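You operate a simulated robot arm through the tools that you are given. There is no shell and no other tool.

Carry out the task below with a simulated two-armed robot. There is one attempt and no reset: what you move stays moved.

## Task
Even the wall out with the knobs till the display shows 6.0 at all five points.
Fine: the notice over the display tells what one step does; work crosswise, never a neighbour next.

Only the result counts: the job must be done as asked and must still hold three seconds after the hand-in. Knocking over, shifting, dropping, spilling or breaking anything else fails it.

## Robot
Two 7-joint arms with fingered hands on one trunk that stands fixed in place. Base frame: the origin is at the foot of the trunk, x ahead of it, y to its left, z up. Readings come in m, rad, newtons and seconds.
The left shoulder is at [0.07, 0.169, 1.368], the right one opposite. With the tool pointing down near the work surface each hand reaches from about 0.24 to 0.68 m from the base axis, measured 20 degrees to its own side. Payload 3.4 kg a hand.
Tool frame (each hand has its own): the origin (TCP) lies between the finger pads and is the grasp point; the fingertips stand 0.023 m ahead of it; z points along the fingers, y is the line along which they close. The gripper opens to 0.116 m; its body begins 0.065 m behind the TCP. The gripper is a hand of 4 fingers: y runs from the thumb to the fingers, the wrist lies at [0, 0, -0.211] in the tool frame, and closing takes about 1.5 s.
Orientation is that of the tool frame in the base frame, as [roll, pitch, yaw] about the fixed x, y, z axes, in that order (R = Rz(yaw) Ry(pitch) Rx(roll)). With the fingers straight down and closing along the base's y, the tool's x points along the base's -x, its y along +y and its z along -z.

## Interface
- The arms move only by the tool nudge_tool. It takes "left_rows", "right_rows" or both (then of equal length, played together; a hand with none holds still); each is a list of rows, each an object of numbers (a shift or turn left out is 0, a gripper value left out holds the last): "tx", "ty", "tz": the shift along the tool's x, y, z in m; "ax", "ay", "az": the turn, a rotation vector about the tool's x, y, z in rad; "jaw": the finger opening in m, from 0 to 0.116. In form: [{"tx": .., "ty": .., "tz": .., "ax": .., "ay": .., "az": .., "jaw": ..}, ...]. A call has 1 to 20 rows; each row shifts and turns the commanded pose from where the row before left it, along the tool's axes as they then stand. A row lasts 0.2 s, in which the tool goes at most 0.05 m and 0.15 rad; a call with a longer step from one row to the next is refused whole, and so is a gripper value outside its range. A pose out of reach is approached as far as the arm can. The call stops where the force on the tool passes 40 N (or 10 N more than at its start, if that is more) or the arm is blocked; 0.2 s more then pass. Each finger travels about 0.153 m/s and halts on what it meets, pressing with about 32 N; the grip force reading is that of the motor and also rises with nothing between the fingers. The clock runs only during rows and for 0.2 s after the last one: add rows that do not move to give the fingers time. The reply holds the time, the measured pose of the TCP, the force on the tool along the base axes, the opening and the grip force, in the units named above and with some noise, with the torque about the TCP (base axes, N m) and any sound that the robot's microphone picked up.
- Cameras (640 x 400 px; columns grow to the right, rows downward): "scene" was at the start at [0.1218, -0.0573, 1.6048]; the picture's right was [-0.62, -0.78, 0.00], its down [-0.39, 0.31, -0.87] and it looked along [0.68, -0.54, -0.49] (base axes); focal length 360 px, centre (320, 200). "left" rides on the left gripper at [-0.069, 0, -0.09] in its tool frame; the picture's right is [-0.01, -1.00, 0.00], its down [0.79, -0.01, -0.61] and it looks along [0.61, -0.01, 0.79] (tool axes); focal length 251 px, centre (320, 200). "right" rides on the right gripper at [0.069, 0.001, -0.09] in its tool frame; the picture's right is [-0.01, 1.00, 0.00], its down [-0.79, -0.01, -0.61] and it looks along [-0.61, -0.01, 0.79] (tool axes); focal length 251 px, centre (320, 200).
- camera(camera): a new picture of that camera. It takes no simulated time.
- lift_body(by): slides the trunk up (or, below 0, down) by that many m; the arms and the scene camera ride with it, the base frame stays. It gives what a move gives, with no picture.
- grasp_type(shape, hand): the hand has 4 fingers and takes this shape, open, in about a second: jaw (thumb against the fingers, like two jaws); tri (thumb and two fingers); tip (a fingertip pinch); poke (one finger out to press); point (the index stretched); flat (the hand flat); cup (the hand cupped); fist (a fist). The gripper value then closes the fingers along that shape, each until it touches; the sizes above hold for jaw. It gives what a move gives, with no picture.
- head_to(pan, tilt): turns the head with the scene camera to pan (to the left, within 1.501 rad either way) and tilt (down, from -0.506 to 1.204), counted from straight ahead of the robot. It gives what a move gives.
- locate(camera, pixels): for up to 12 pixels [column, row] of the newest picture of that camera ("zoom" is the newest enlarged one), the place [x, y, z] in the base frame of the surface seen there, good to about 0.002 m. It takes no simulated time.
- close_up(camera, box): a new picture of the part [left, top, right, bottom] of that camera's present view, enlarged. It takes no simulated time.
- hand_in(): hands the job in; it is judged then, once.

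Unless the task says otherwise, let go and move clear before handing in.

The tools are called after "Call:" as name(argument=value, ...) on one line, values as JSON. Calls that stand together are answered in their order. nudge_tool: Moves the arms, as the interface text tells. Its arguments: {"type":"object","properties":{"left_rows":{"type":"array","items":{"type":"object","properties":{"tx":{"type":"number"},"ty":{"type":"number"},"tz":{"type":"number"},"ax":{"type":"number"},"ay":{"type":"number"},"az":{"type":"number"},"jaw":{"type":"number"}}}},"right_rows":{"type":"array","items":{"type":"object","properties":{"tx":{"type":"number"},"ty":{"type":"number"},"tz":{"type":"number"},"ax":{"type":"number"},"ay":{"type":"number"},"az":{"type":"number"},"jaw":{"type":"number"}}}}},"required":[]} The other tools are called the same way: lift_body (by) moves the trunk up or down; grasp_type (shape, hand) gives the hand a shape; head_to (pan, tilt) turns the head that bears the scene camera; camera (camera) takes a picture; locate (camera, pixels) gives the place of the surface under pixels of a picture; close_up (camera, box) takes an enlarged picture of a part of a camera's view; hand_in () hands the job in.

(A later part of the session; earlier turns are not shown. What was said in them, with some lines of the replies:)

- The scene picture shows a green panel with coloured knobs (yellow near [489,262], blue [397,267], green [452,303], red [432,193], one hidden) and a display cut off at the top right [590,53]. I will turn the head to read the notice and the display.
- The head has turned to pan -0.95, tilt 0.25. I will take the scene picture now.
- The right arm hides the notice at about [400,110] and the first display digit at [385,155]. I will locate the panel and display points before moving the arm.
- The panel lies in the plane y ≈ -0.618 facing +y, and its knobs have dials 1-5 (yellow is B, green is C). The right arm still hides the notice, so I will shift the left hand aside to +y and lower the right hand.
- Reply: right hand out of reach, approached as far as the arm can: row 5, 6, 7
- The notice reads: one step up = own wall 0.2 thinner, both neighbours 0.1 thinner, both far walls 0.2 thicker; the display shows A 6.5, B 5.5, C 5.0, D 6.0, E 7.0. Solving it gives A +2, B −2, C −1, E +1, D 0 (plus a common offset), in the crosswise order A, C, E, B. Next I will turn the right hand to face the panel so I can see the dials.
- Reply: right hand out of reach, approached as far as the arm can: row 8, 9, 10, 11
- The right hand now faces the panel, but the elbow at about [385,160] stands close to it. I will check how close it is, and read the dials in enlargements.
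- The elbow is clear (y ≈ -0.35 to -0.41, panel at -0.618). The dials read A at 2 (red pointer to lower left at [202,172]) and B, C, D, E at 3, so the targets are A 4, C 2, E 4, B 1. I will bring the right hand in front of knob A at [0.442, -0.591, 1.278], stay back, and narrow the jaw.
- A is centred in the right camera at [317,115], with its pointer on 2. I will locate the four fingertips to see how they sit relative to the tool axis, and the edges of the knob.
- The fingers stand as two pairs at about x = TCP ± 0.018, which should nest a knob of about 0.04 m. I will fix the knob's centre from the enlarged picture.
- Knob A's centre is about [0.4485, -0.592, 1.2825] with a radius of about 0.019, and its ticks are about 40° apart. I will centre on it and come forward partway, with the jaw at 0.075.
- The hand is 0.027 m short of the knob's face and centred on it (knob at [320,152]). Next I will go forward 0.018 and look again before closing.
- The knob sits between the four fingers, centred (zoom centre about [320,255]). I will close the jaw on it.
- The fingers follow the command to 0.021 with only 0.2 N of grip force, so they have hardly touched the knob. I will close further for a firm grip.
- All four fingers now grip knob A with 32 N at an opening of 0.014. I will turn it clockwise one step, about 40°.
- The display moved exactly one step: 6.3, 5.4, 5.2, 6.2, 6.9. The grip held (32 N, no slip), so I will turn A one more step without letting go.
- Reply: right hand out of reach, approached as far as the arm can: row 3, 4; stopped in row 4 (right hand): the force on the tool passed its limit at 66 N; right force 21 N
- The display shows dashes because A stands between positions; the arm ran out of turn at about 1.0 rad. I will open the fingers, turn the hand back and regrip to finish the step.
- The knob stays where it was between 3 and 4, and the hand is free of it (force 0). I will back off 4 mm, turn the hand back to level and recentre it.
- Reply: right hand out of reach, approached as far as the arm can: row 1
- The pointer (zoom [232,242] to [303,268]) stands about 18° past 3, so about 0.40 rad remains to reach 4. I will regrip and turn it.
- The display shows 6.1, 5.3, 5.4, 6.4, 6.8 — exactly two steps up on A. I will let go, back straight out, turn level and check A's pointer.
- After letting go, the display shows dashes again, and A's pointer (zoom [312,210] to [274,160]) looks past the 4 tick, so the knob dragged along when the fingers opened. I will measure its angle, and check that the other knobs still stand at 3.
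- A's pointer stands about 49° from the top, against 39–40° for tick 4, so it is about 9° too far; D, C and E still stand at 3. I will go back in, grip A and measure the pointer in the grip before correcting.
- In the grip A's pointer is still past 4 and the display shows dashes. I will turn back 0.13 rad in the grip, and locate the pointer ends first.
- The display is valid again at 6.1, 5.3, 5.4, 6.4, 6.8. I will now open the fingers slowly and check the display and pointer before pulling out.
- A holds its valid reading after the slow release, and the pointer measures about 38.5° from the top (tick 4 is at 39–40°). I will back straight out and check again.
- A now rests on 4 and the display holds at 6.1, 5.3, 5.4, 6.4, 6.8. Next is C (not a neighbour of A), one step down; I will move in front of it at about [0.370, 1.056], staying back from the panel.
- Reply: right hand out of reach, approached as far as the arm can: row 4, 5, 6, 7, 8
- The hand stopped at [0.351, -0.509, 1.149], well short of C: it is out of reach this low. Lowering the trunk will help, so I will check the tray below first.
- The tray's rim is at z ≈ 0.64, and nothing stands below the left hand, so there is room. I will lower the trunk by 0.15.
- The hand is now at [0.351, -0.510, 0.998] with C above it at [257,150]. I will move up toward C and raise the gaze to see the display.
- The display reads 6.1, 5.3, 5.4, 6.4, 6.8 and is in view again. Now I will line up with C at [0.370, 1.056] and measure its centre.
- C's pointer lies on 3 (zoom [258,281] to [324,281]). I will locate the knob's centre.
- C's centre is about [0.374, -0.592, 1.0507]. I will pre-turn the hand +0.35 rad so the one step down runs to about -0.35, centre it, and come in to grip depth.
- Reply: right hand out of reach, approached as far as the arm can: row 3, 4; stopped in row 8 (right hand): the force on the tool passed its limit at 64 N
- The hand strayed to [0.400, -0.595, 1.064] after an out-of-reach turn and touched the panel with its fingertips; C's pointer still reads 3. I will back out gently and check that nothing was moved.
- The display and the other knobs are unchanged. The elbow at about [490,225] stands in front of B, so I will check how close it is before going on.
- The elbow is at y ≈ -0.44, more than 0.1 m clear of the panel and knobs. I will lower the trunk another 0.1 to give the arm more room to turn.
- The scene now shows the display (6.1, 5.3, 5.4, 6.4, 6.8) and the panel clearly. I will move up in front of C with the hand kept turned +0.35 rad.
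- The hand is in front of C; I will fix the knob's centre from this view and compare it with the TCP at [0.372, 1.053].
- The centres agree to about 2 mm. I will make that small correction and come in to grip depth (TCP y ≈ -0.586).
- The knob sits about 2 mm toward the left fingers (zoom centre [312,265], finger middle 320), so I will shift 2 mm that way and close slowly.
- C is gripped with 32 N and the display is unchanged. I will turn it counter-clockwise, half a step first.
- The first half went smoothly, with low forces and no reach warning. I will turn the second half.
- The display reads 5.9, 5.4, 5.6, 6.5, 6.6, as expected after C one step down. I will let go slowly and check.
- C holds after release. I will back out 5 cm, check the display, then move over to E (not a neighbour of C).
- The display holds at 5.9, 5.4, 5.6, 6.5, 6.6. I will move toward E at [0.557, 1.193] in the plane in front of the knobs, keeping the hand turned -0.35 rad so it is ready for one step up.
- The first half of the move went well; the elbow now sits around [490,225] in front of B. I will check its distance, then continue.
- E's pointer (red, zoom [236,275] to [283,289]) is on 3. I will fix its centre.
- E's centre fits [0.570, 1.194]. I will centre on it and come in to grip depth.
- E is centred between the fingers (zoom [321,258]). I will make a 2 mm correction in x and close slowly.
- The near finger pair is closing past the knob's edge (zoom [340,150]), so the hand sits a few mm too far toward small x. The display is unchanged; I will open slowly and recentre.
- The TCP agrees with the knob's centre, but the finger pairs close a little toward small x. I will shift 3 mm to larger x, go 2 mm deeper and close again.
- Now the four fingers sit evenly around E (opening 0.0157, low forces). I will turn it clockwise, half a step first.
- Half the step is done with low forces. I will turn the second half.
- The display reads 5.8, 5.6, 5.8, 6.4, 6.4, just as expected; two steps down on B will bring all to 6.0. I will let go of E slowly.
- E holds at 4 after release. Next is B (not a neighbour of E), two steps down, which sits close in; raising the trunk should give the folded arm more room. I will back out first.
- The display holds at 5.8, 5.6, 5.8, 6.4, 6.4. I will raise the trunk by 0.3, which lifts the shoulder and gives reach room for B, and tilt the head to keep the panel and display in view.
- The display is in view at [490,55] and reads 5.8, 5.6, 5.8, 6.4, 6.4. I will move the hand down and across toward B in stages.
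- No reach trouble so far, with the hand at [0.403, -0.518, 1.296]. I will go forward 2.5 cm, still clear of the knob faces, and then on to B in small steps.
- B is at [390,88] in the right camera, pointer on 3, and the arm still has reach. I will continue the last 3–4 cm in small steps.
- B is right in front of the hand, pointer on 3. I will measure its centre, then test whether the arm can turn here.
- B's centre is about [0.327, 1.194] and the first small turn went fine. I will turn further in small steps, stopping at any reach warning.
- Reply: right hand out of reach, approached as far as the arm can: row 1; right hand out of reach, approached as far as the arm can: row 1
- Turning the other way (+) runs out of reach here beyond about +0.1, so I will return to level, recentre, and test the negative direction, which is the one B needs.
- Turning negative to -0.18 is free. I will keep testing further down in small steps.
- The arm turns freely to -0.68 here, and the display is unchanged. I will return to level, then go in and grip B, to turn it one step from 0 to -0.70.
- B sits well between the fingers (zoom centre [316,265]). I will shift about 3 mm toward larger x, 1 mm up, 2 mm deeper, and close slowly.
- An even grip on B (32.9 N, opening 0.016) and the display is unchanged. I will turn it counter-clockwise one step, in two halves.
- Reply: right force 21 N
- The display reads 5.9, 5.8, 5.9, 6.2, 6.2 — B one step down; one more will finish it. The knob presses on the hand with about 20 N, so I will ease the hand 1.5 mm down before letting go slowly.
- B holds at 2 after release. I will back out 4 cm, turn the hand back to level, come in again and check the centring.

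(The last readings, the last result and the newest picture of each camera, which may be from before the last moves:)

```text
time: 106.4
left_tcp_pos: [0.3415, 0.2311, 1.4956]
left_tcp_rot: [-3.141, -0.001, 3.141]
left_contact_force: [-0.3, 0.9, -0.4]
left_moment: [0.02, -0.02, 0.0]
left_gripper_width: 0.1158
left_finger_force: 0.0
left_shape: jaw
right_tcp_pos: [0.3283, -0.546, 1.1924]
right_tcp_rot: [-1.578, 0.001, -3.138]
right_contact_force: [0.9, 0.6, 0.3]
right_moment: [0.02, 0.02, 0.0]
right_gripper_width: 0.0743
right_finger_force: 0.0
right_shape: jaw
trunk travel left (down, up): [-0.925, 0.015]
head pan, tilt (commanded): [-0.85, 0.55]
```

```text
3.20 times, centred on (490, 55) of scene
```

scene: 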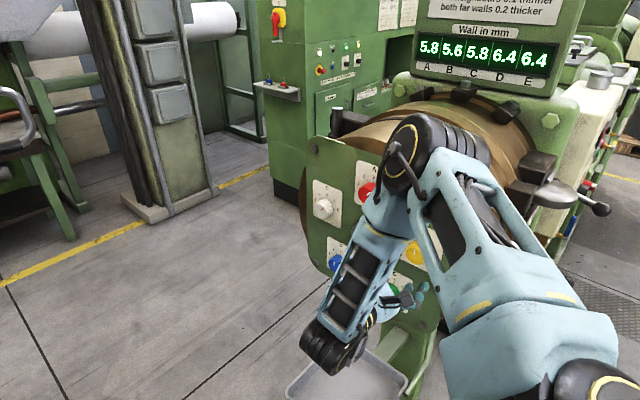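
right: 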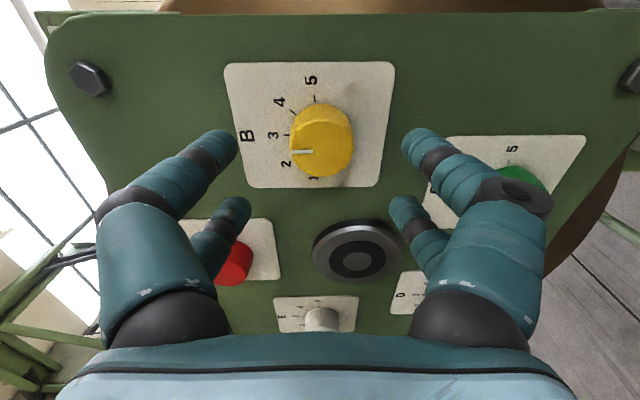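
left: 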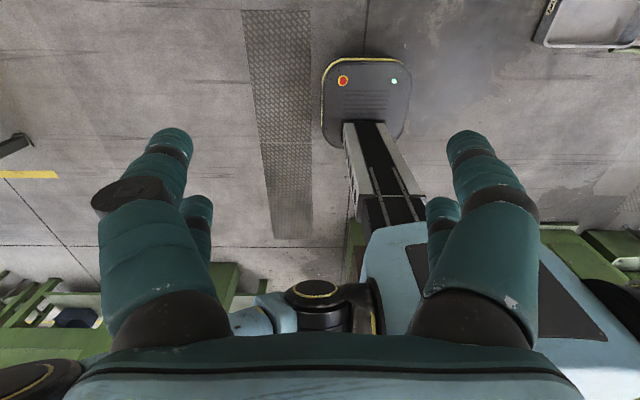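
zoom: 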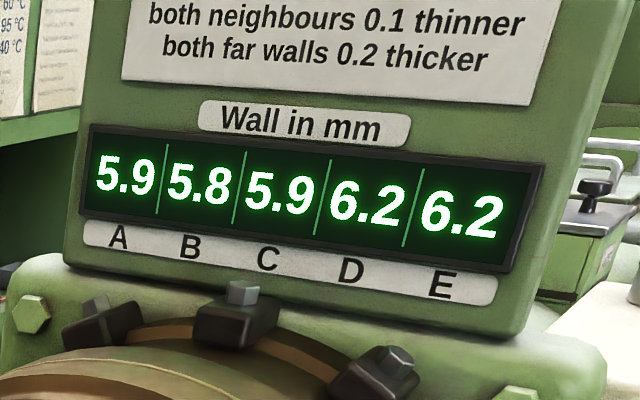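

The pointer is on 2 and the display holds. I will shift 1.5 mm up, come in to depth and grip again.

Call:
nudge_tool(right_rows=[{"ty": -0.0015}, {"tz": 0.02}, {"tz": 0.021}, {}, {"jaw": 0.055}, {"jaw": 0.035}, {"jaw": 0.022}, {"jaw": 0.018}, {"jaw": 0.014}, {"jaw": 0.01}, {"jaw": 0.005}, {"jaw": 0.0}, {}, {}])

Call:
close_up(camera="right", box=[200, 80, 440, 240])

Call:
close_up(camera="scene", box=[390, 10, 590, 100])

```text
time: 109.4
left_tcp_pos: [0.3423, 0.2304, 1.4962]
left_tcp_rot: [-3.141, 0.0, 3.139]
left_contact_force: [0.7, -0.6, 0.5]
left_moment: [-0.01, -0.01, 0.01]
left_gripper_width: 0.1159
left_finger_force: 0.2
left_shape: jaw
right_tcp_pos: [0.331, -0.5876, 1.1951]
right_tcp_rot: [-1.577, -0.001, -3.139]
right_contact_force: [2.0, -0.8, -0.6]
right_moment: [0.03, 0.04, -0.08]
right_gripper_width: 0.016
right_finger_force: 32.0
right_shape: jaw
trunk travel left (down, up): [-0.925, 0.015]
head pan, tilt (commanded): [-0.85, 0.55]
```

```text
2.50 times, centred on (320, 160) of right
```

zoom: 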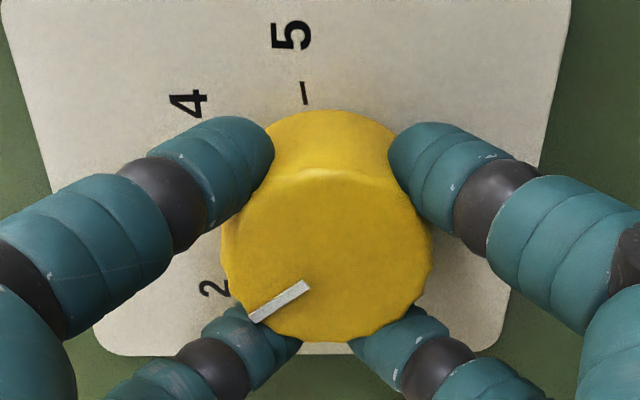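

```text
3.20 times, centred on (490, 55) of scene
```

zoom: 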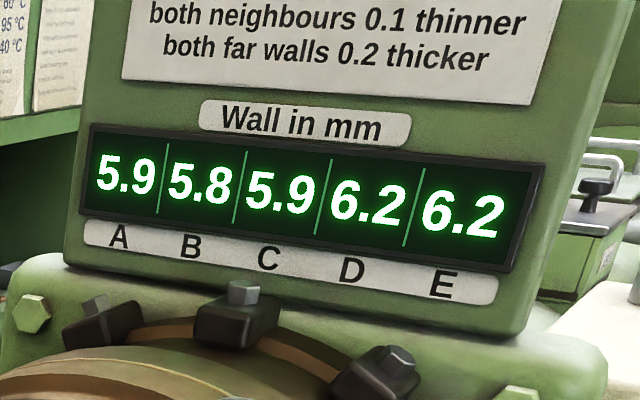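

B is gripped evenly. I will turn it the last step counter-clockwise in two halves, drifting the hand 3 mm down with the turn so it follows the knob's axis.

Call:
nudge_tool(right_rows=[{"az": -0.0875, "ty": 0.0004}, {"az": -0.0875, "ty": 0.0004}, {"az": -0.0875, "tx": -0.0001, "ty": 0.0004}, {"az": -0.0875, "tx": -0.0001, "ty": 0.0004}, {}])

Call:
nudge_tool(right_rows=[{"az": -0.0875, "tx": -0.0001, "ty": 0.0004}, {"az": -0.0875, "tx": -0.0002, "ty": 0.0003}, {"az": -0.0875, "tx": -0.0002, "ty": 0.0003}, {"az": -0.0875, "tx": -0.0002, "ty": 0.0003}, {}, {}])

Call:
close_up(camera="scene", box=[390, 10, 590, 100])

Call:
close_up(camera="right", box=[200, 80, 440, 240])

```text
time: 110.6
left_tcp_pos: [0.3431, 0.2306, 1.4973]
left_tcp_rot: [3.141, -0.001, 3.141]
left_contact_force: [0.2, 0.4, 0.0]
left_moment: [0.01, 0.01, 0.02]
left_gripper_width: 0.1159
left_finger_force: 0.1
left_shape: jaw
right_tcp_pos: [0.3317, -0.5872, 1.1927]
right_tcp_rot: [-1.574, -0.354, -3.136]
right_contact_force: [8.8, -6.7, 11.0]
right_moment: [-0.31, 0.07, 0.08]
right_gripper_width: 0.0154
right_finger_force: 32.3
right_shape: jaw
trunk travel left (down, up): [-0.925, 0.015]
head pan, tilt (commanded): [-0.85, 0.55]
```

```text
time: 112.0
left_tcp_pos: [0.3431, 0.2307, 1.4968]
left_tcp_rot: [3.14, -0.001, 3.14]
left_contact_force: [0.4, -0.3, 0.3]
left_moment: [0.0, 0.01, 0.02]
left_gripper_width: 0.116
left_finger_force: 0.1
left_shape: jaw
right_tcp_pos: [0.3304, -0.5854, 1.1908]
right_tcp_rot: [-1.58, -0.702, -3.133]
right_contact_force: [7.9, -6.1, 7.7]
right_moment: [-0.29, 0.08, 0.07]
right_gripper_width: 0.0148
right_finger_force: 31.9
right_shape: jaw
trunk travel left (down, up): [-0.925, 0.015]
head pan, tilt (commanded): [-0.85, 0.55]
```

```text
3.20 times, centred on (490, 55) of scene
```

zoom: 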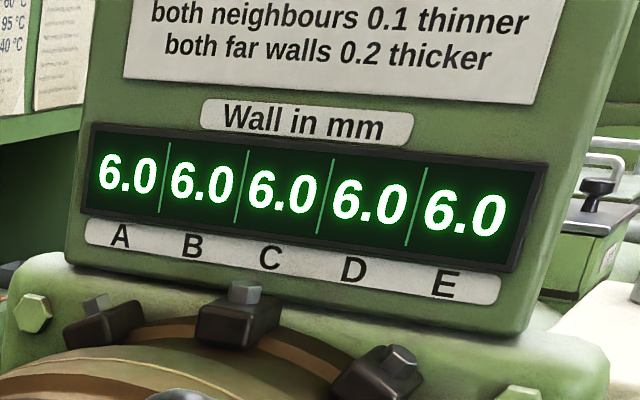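

```text
2.50 times, centred on (320, 160) of right
```

zoom: 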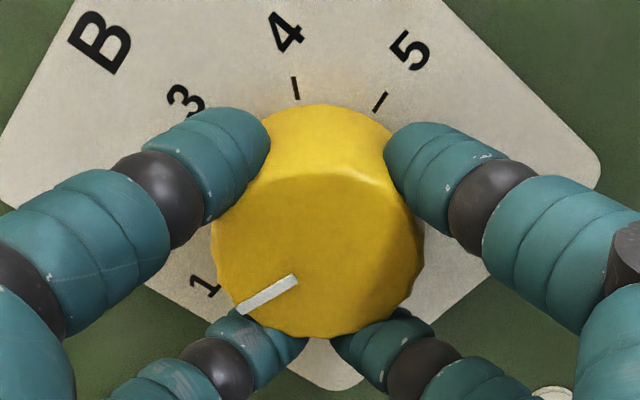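

All five points show 6.0. I will ease the small side load (about 10 N) with a shift of under 1 mm, and let go slowly.

Call:
nudge_tool(right_rows=[{"ty": -0.0008}, {}, {"jaw": 0.012}, {"jaw": 0.015}, {"jaw": 0.018}, {"jaw": 0.021}, {"jaw": 0.025}, {"jaw": 0.03}, {"jaw": 0.038}, {"jaw": 0.048}, {"jaw": 0.058}, {"jaw": 0.07}, {}])

Call:
close_up(camera="scene", box=[390, 10, 590, 100])

Call:
close_up(camera="right", box=[200, 80, 440, 240])

```text
time: 114.8
left_tcp_pos: [0.3414, 0.2305, 1.4976]
left_tcp_rot: [-3.141, 0.0, 3.14]
left_contact_force: [0.4, 0.7, 0.8]
left_moment: [-0.03, 0.0, -0.02]
left_gripper_width: 0.1158
left_finger_force: 0.1
left_shape: jaw
right_tcp_pos: [0.3307, -0.585, 1.1918]
right_tcp_rot: [-1.579, -0.699, -3.133]
right_contact_force: [-0.7, 0.1, 0.7]
right_moment: [-0.03, 0.04, -0.01]
right_gripper_width: 0.0694
right_finger_force: 0.0
right_shape: jaw
trunk travel left (down, up): [-0.925, 0.015]
head pan, tilt (commanded): [-0.85, 0.55]
```

```text
3.20 times, centred on (490, 55) of scene
```

zoom: 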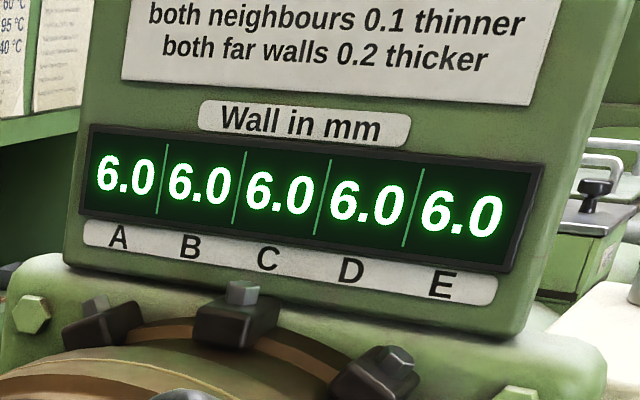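

```text
2.50 times, centred on (320, 160) of right
```

zoom: 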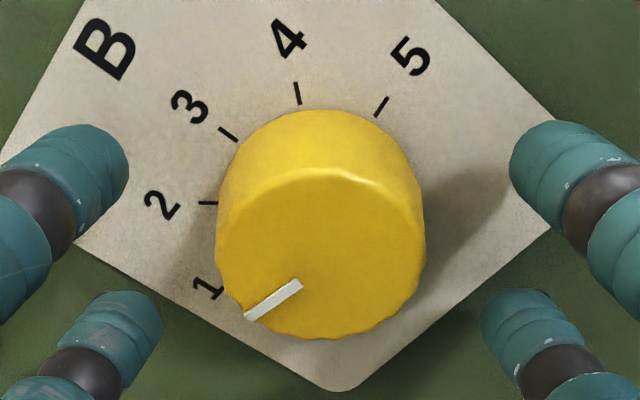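

All 6.0 holds after letting go. I will back straight out, level the hand and move it clear, then check the display and every pointer.

Call:
nudge_tool(right_rows=[{"jaw": 0.075, "tz": -0.02}, {"tz": -0.02}, {}, {"az": 0.1}, {"az": 0.1}, {"az": 0.1}, {"az": 0.1}, {"az": 0.1}, {"az": 0.1}, {"az": 0.1}, {"tx": -0.02, "ty": -0.028}, {"tx": -0.02, "ty": -0.028}, {"tx": -0.02, "ty": -0.028, "tz": -0.01}, {"tx": -0.02, "ty": -0.028, "tz": -0.01}, {"tx": -0.02, "ty": -0.028, "tz": -0.01}, {}, {}])

Call:
camera(camera="scene")

Call:
camera(camera="right")

Call:
close_up(camera="scene", box=[390, 10, 590, 100])

```text
time: 118.4
left_tcp_pos: [0.3418, 0.2302, 1.4961]
left_tcp_rot: [3.14, 0.001, 3.141]
left_contact_force: [0.7, -0.1, 0.6]
left_moment: [-0.01, -0.06, 0.02]
left_gripper_width: 0.116
left_finger_force: 0.0
left_shape: jaw
right_tcp_pos: [0.4298, -0.5166, 1.3346]
right_tcp_rot: [-1.576, 0.001, -3.14]
right_contact_force: [0.5, 0.0, 0.2]
right_moment: [0.01, 0.01, -0.02]
right_gripper_width: 0.0744
right_finger_force: 0.0
right_shape: jaw
trunk travel left (down, up): [-0.925, 0.015]
head pan, tilt (commanded): [-0.85, 0.55]
```

```text
taken
```

scene: 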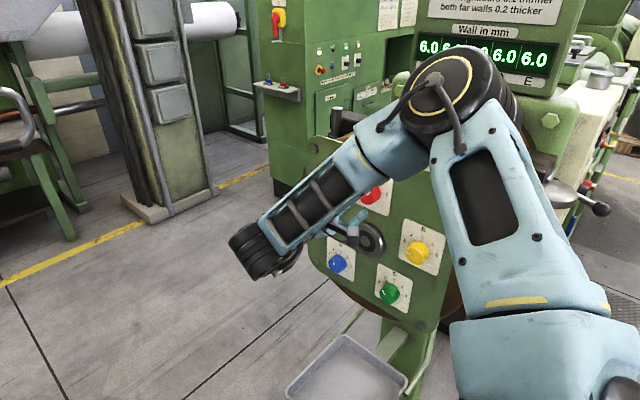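

```text
taken
```

right: 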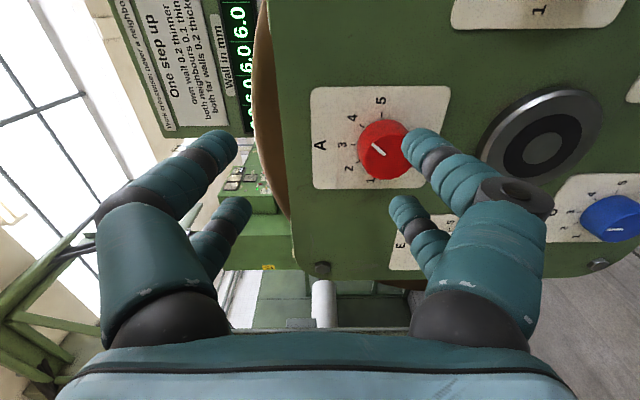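

```text
3.20 times, centred on (490, 55) of scene
```

zoom: 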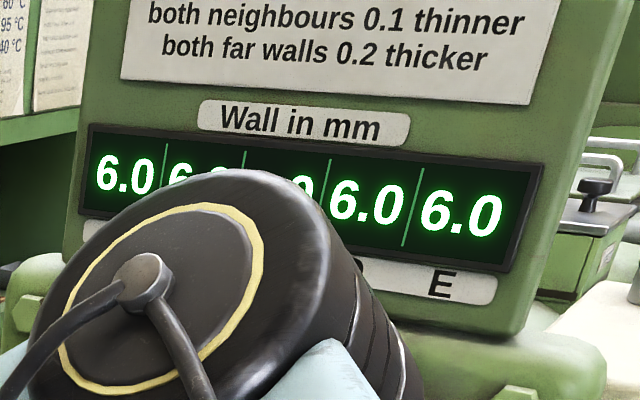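

The visible digits read 6.0 and nothing is touching the panel. I will draw the hand further back and confirm the full display once more.

Call:
nudge_tool(right_rows=[{"tz": -0.02, "tx": -0.02}, {"tz": -0.02, "tx": -0.025}, {"tx": -0.025, "tz": -0.01}, {"tx": -0.025}, {"tx": -0.025}, {}, {}, {}, {}, {}])

Call:
camera(camera="scene")

Call:
close_up(camera="scene", box=[390, 10, 590, 100])

Call:
close_up(camera="scene", box=[300, 150, 460, 320])

```text
time: 120.6
left_tcp_pos: [0.3409, 0.2314, 1.4956]
left_tcp_rot: [-3.14, 0.001, 3.14]
left_contact_force: [0.3, 0.6, 0.1]
left_moment: [0.0, -0.02, -0.02]
left_gripper_width: 0.1158
left_finger_force: 0.1
left_shape: jaw
right_tcp_pos: [0.5387, -0.4714, 1.3398]
right_tcp_rot: [-1.577, -0.001, -3.137]
right_contact_force: [0.2, 0.4, 0.4]
right_moment: [-0.01, 0.04, 0.0]
right_gripper_width: 0.0745
right_finger_force: 0.1
right_shape: jaw
right hand out of reach, approached as far as the arm can: row 5
trunk travel left (down, up): [-0.925, 0.015]
head pan, tilt (commanded): [-0.85, 0.55]
```

```text
taken
```

scene: 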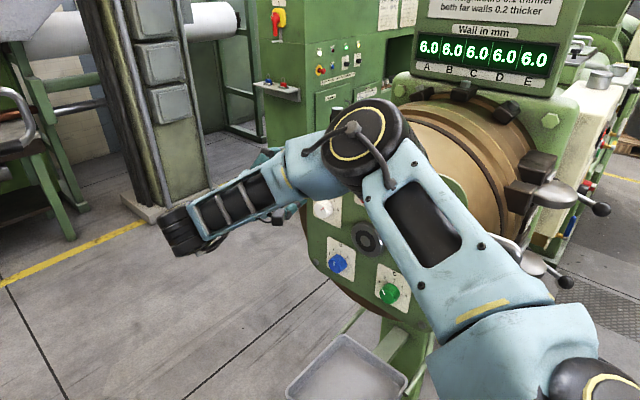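

```text
3.20 times, centred on (490, 55) of scene
```

zoom: 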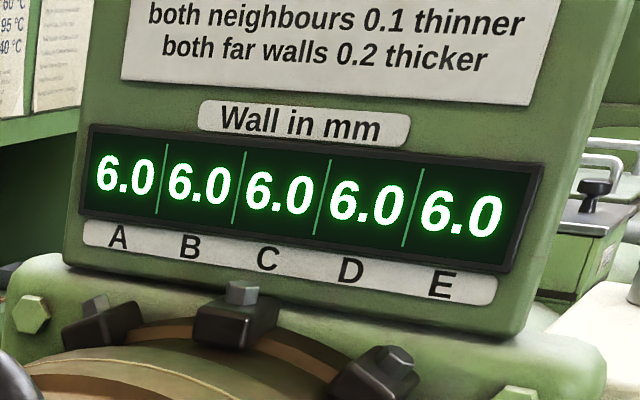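

```text
2.35 times, centred on (380, 235) of scene
```

zoom: 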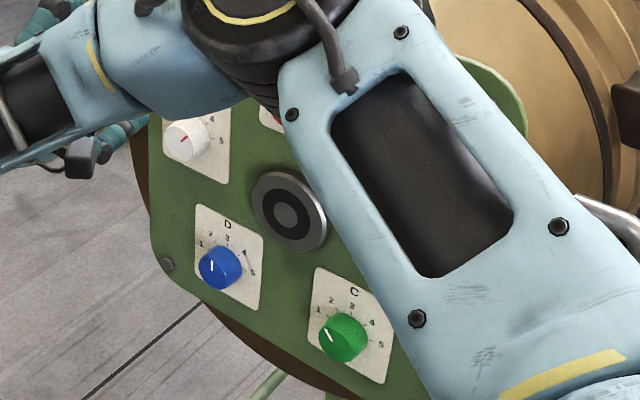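

The full display reads 6.0, 6.0, 6.0, 6.0, 6.0 with the hand clear and at rest, and it has held for several seconds. I am handing the job in.

Call:
hand_in()

```text
The job is handed in.
```

The display shows 6.0 at all five points. It stayed that way for about six seconds after I let go of the last knob, and I have handed the job in. No result of the judging came back.

| Knob | Steps | Dial from → to |
|---|---|---|
| A | 2 up | 2 → 4 |
| C | 1 down | 3 → 2 |
| E | 1 up | 3 → 4 |
| B | 2 down | 3 → 1 |
| D | untouched | 3 |

I worked in the order A, C, E, B, so no knob was followed by its neighbour.

- **A regripped:** When I first let go of A it slipped a little past 4, and the display went to dashes. I gripped it again, set it back on 4 and let go more slowly, and it held.
- **Two force stops:** The arm stopped twice on force, at 66 N while turning A and at 64 N when the fingertips touched the panel near C. Afterwards I saw no damage, and no other knob had moved.
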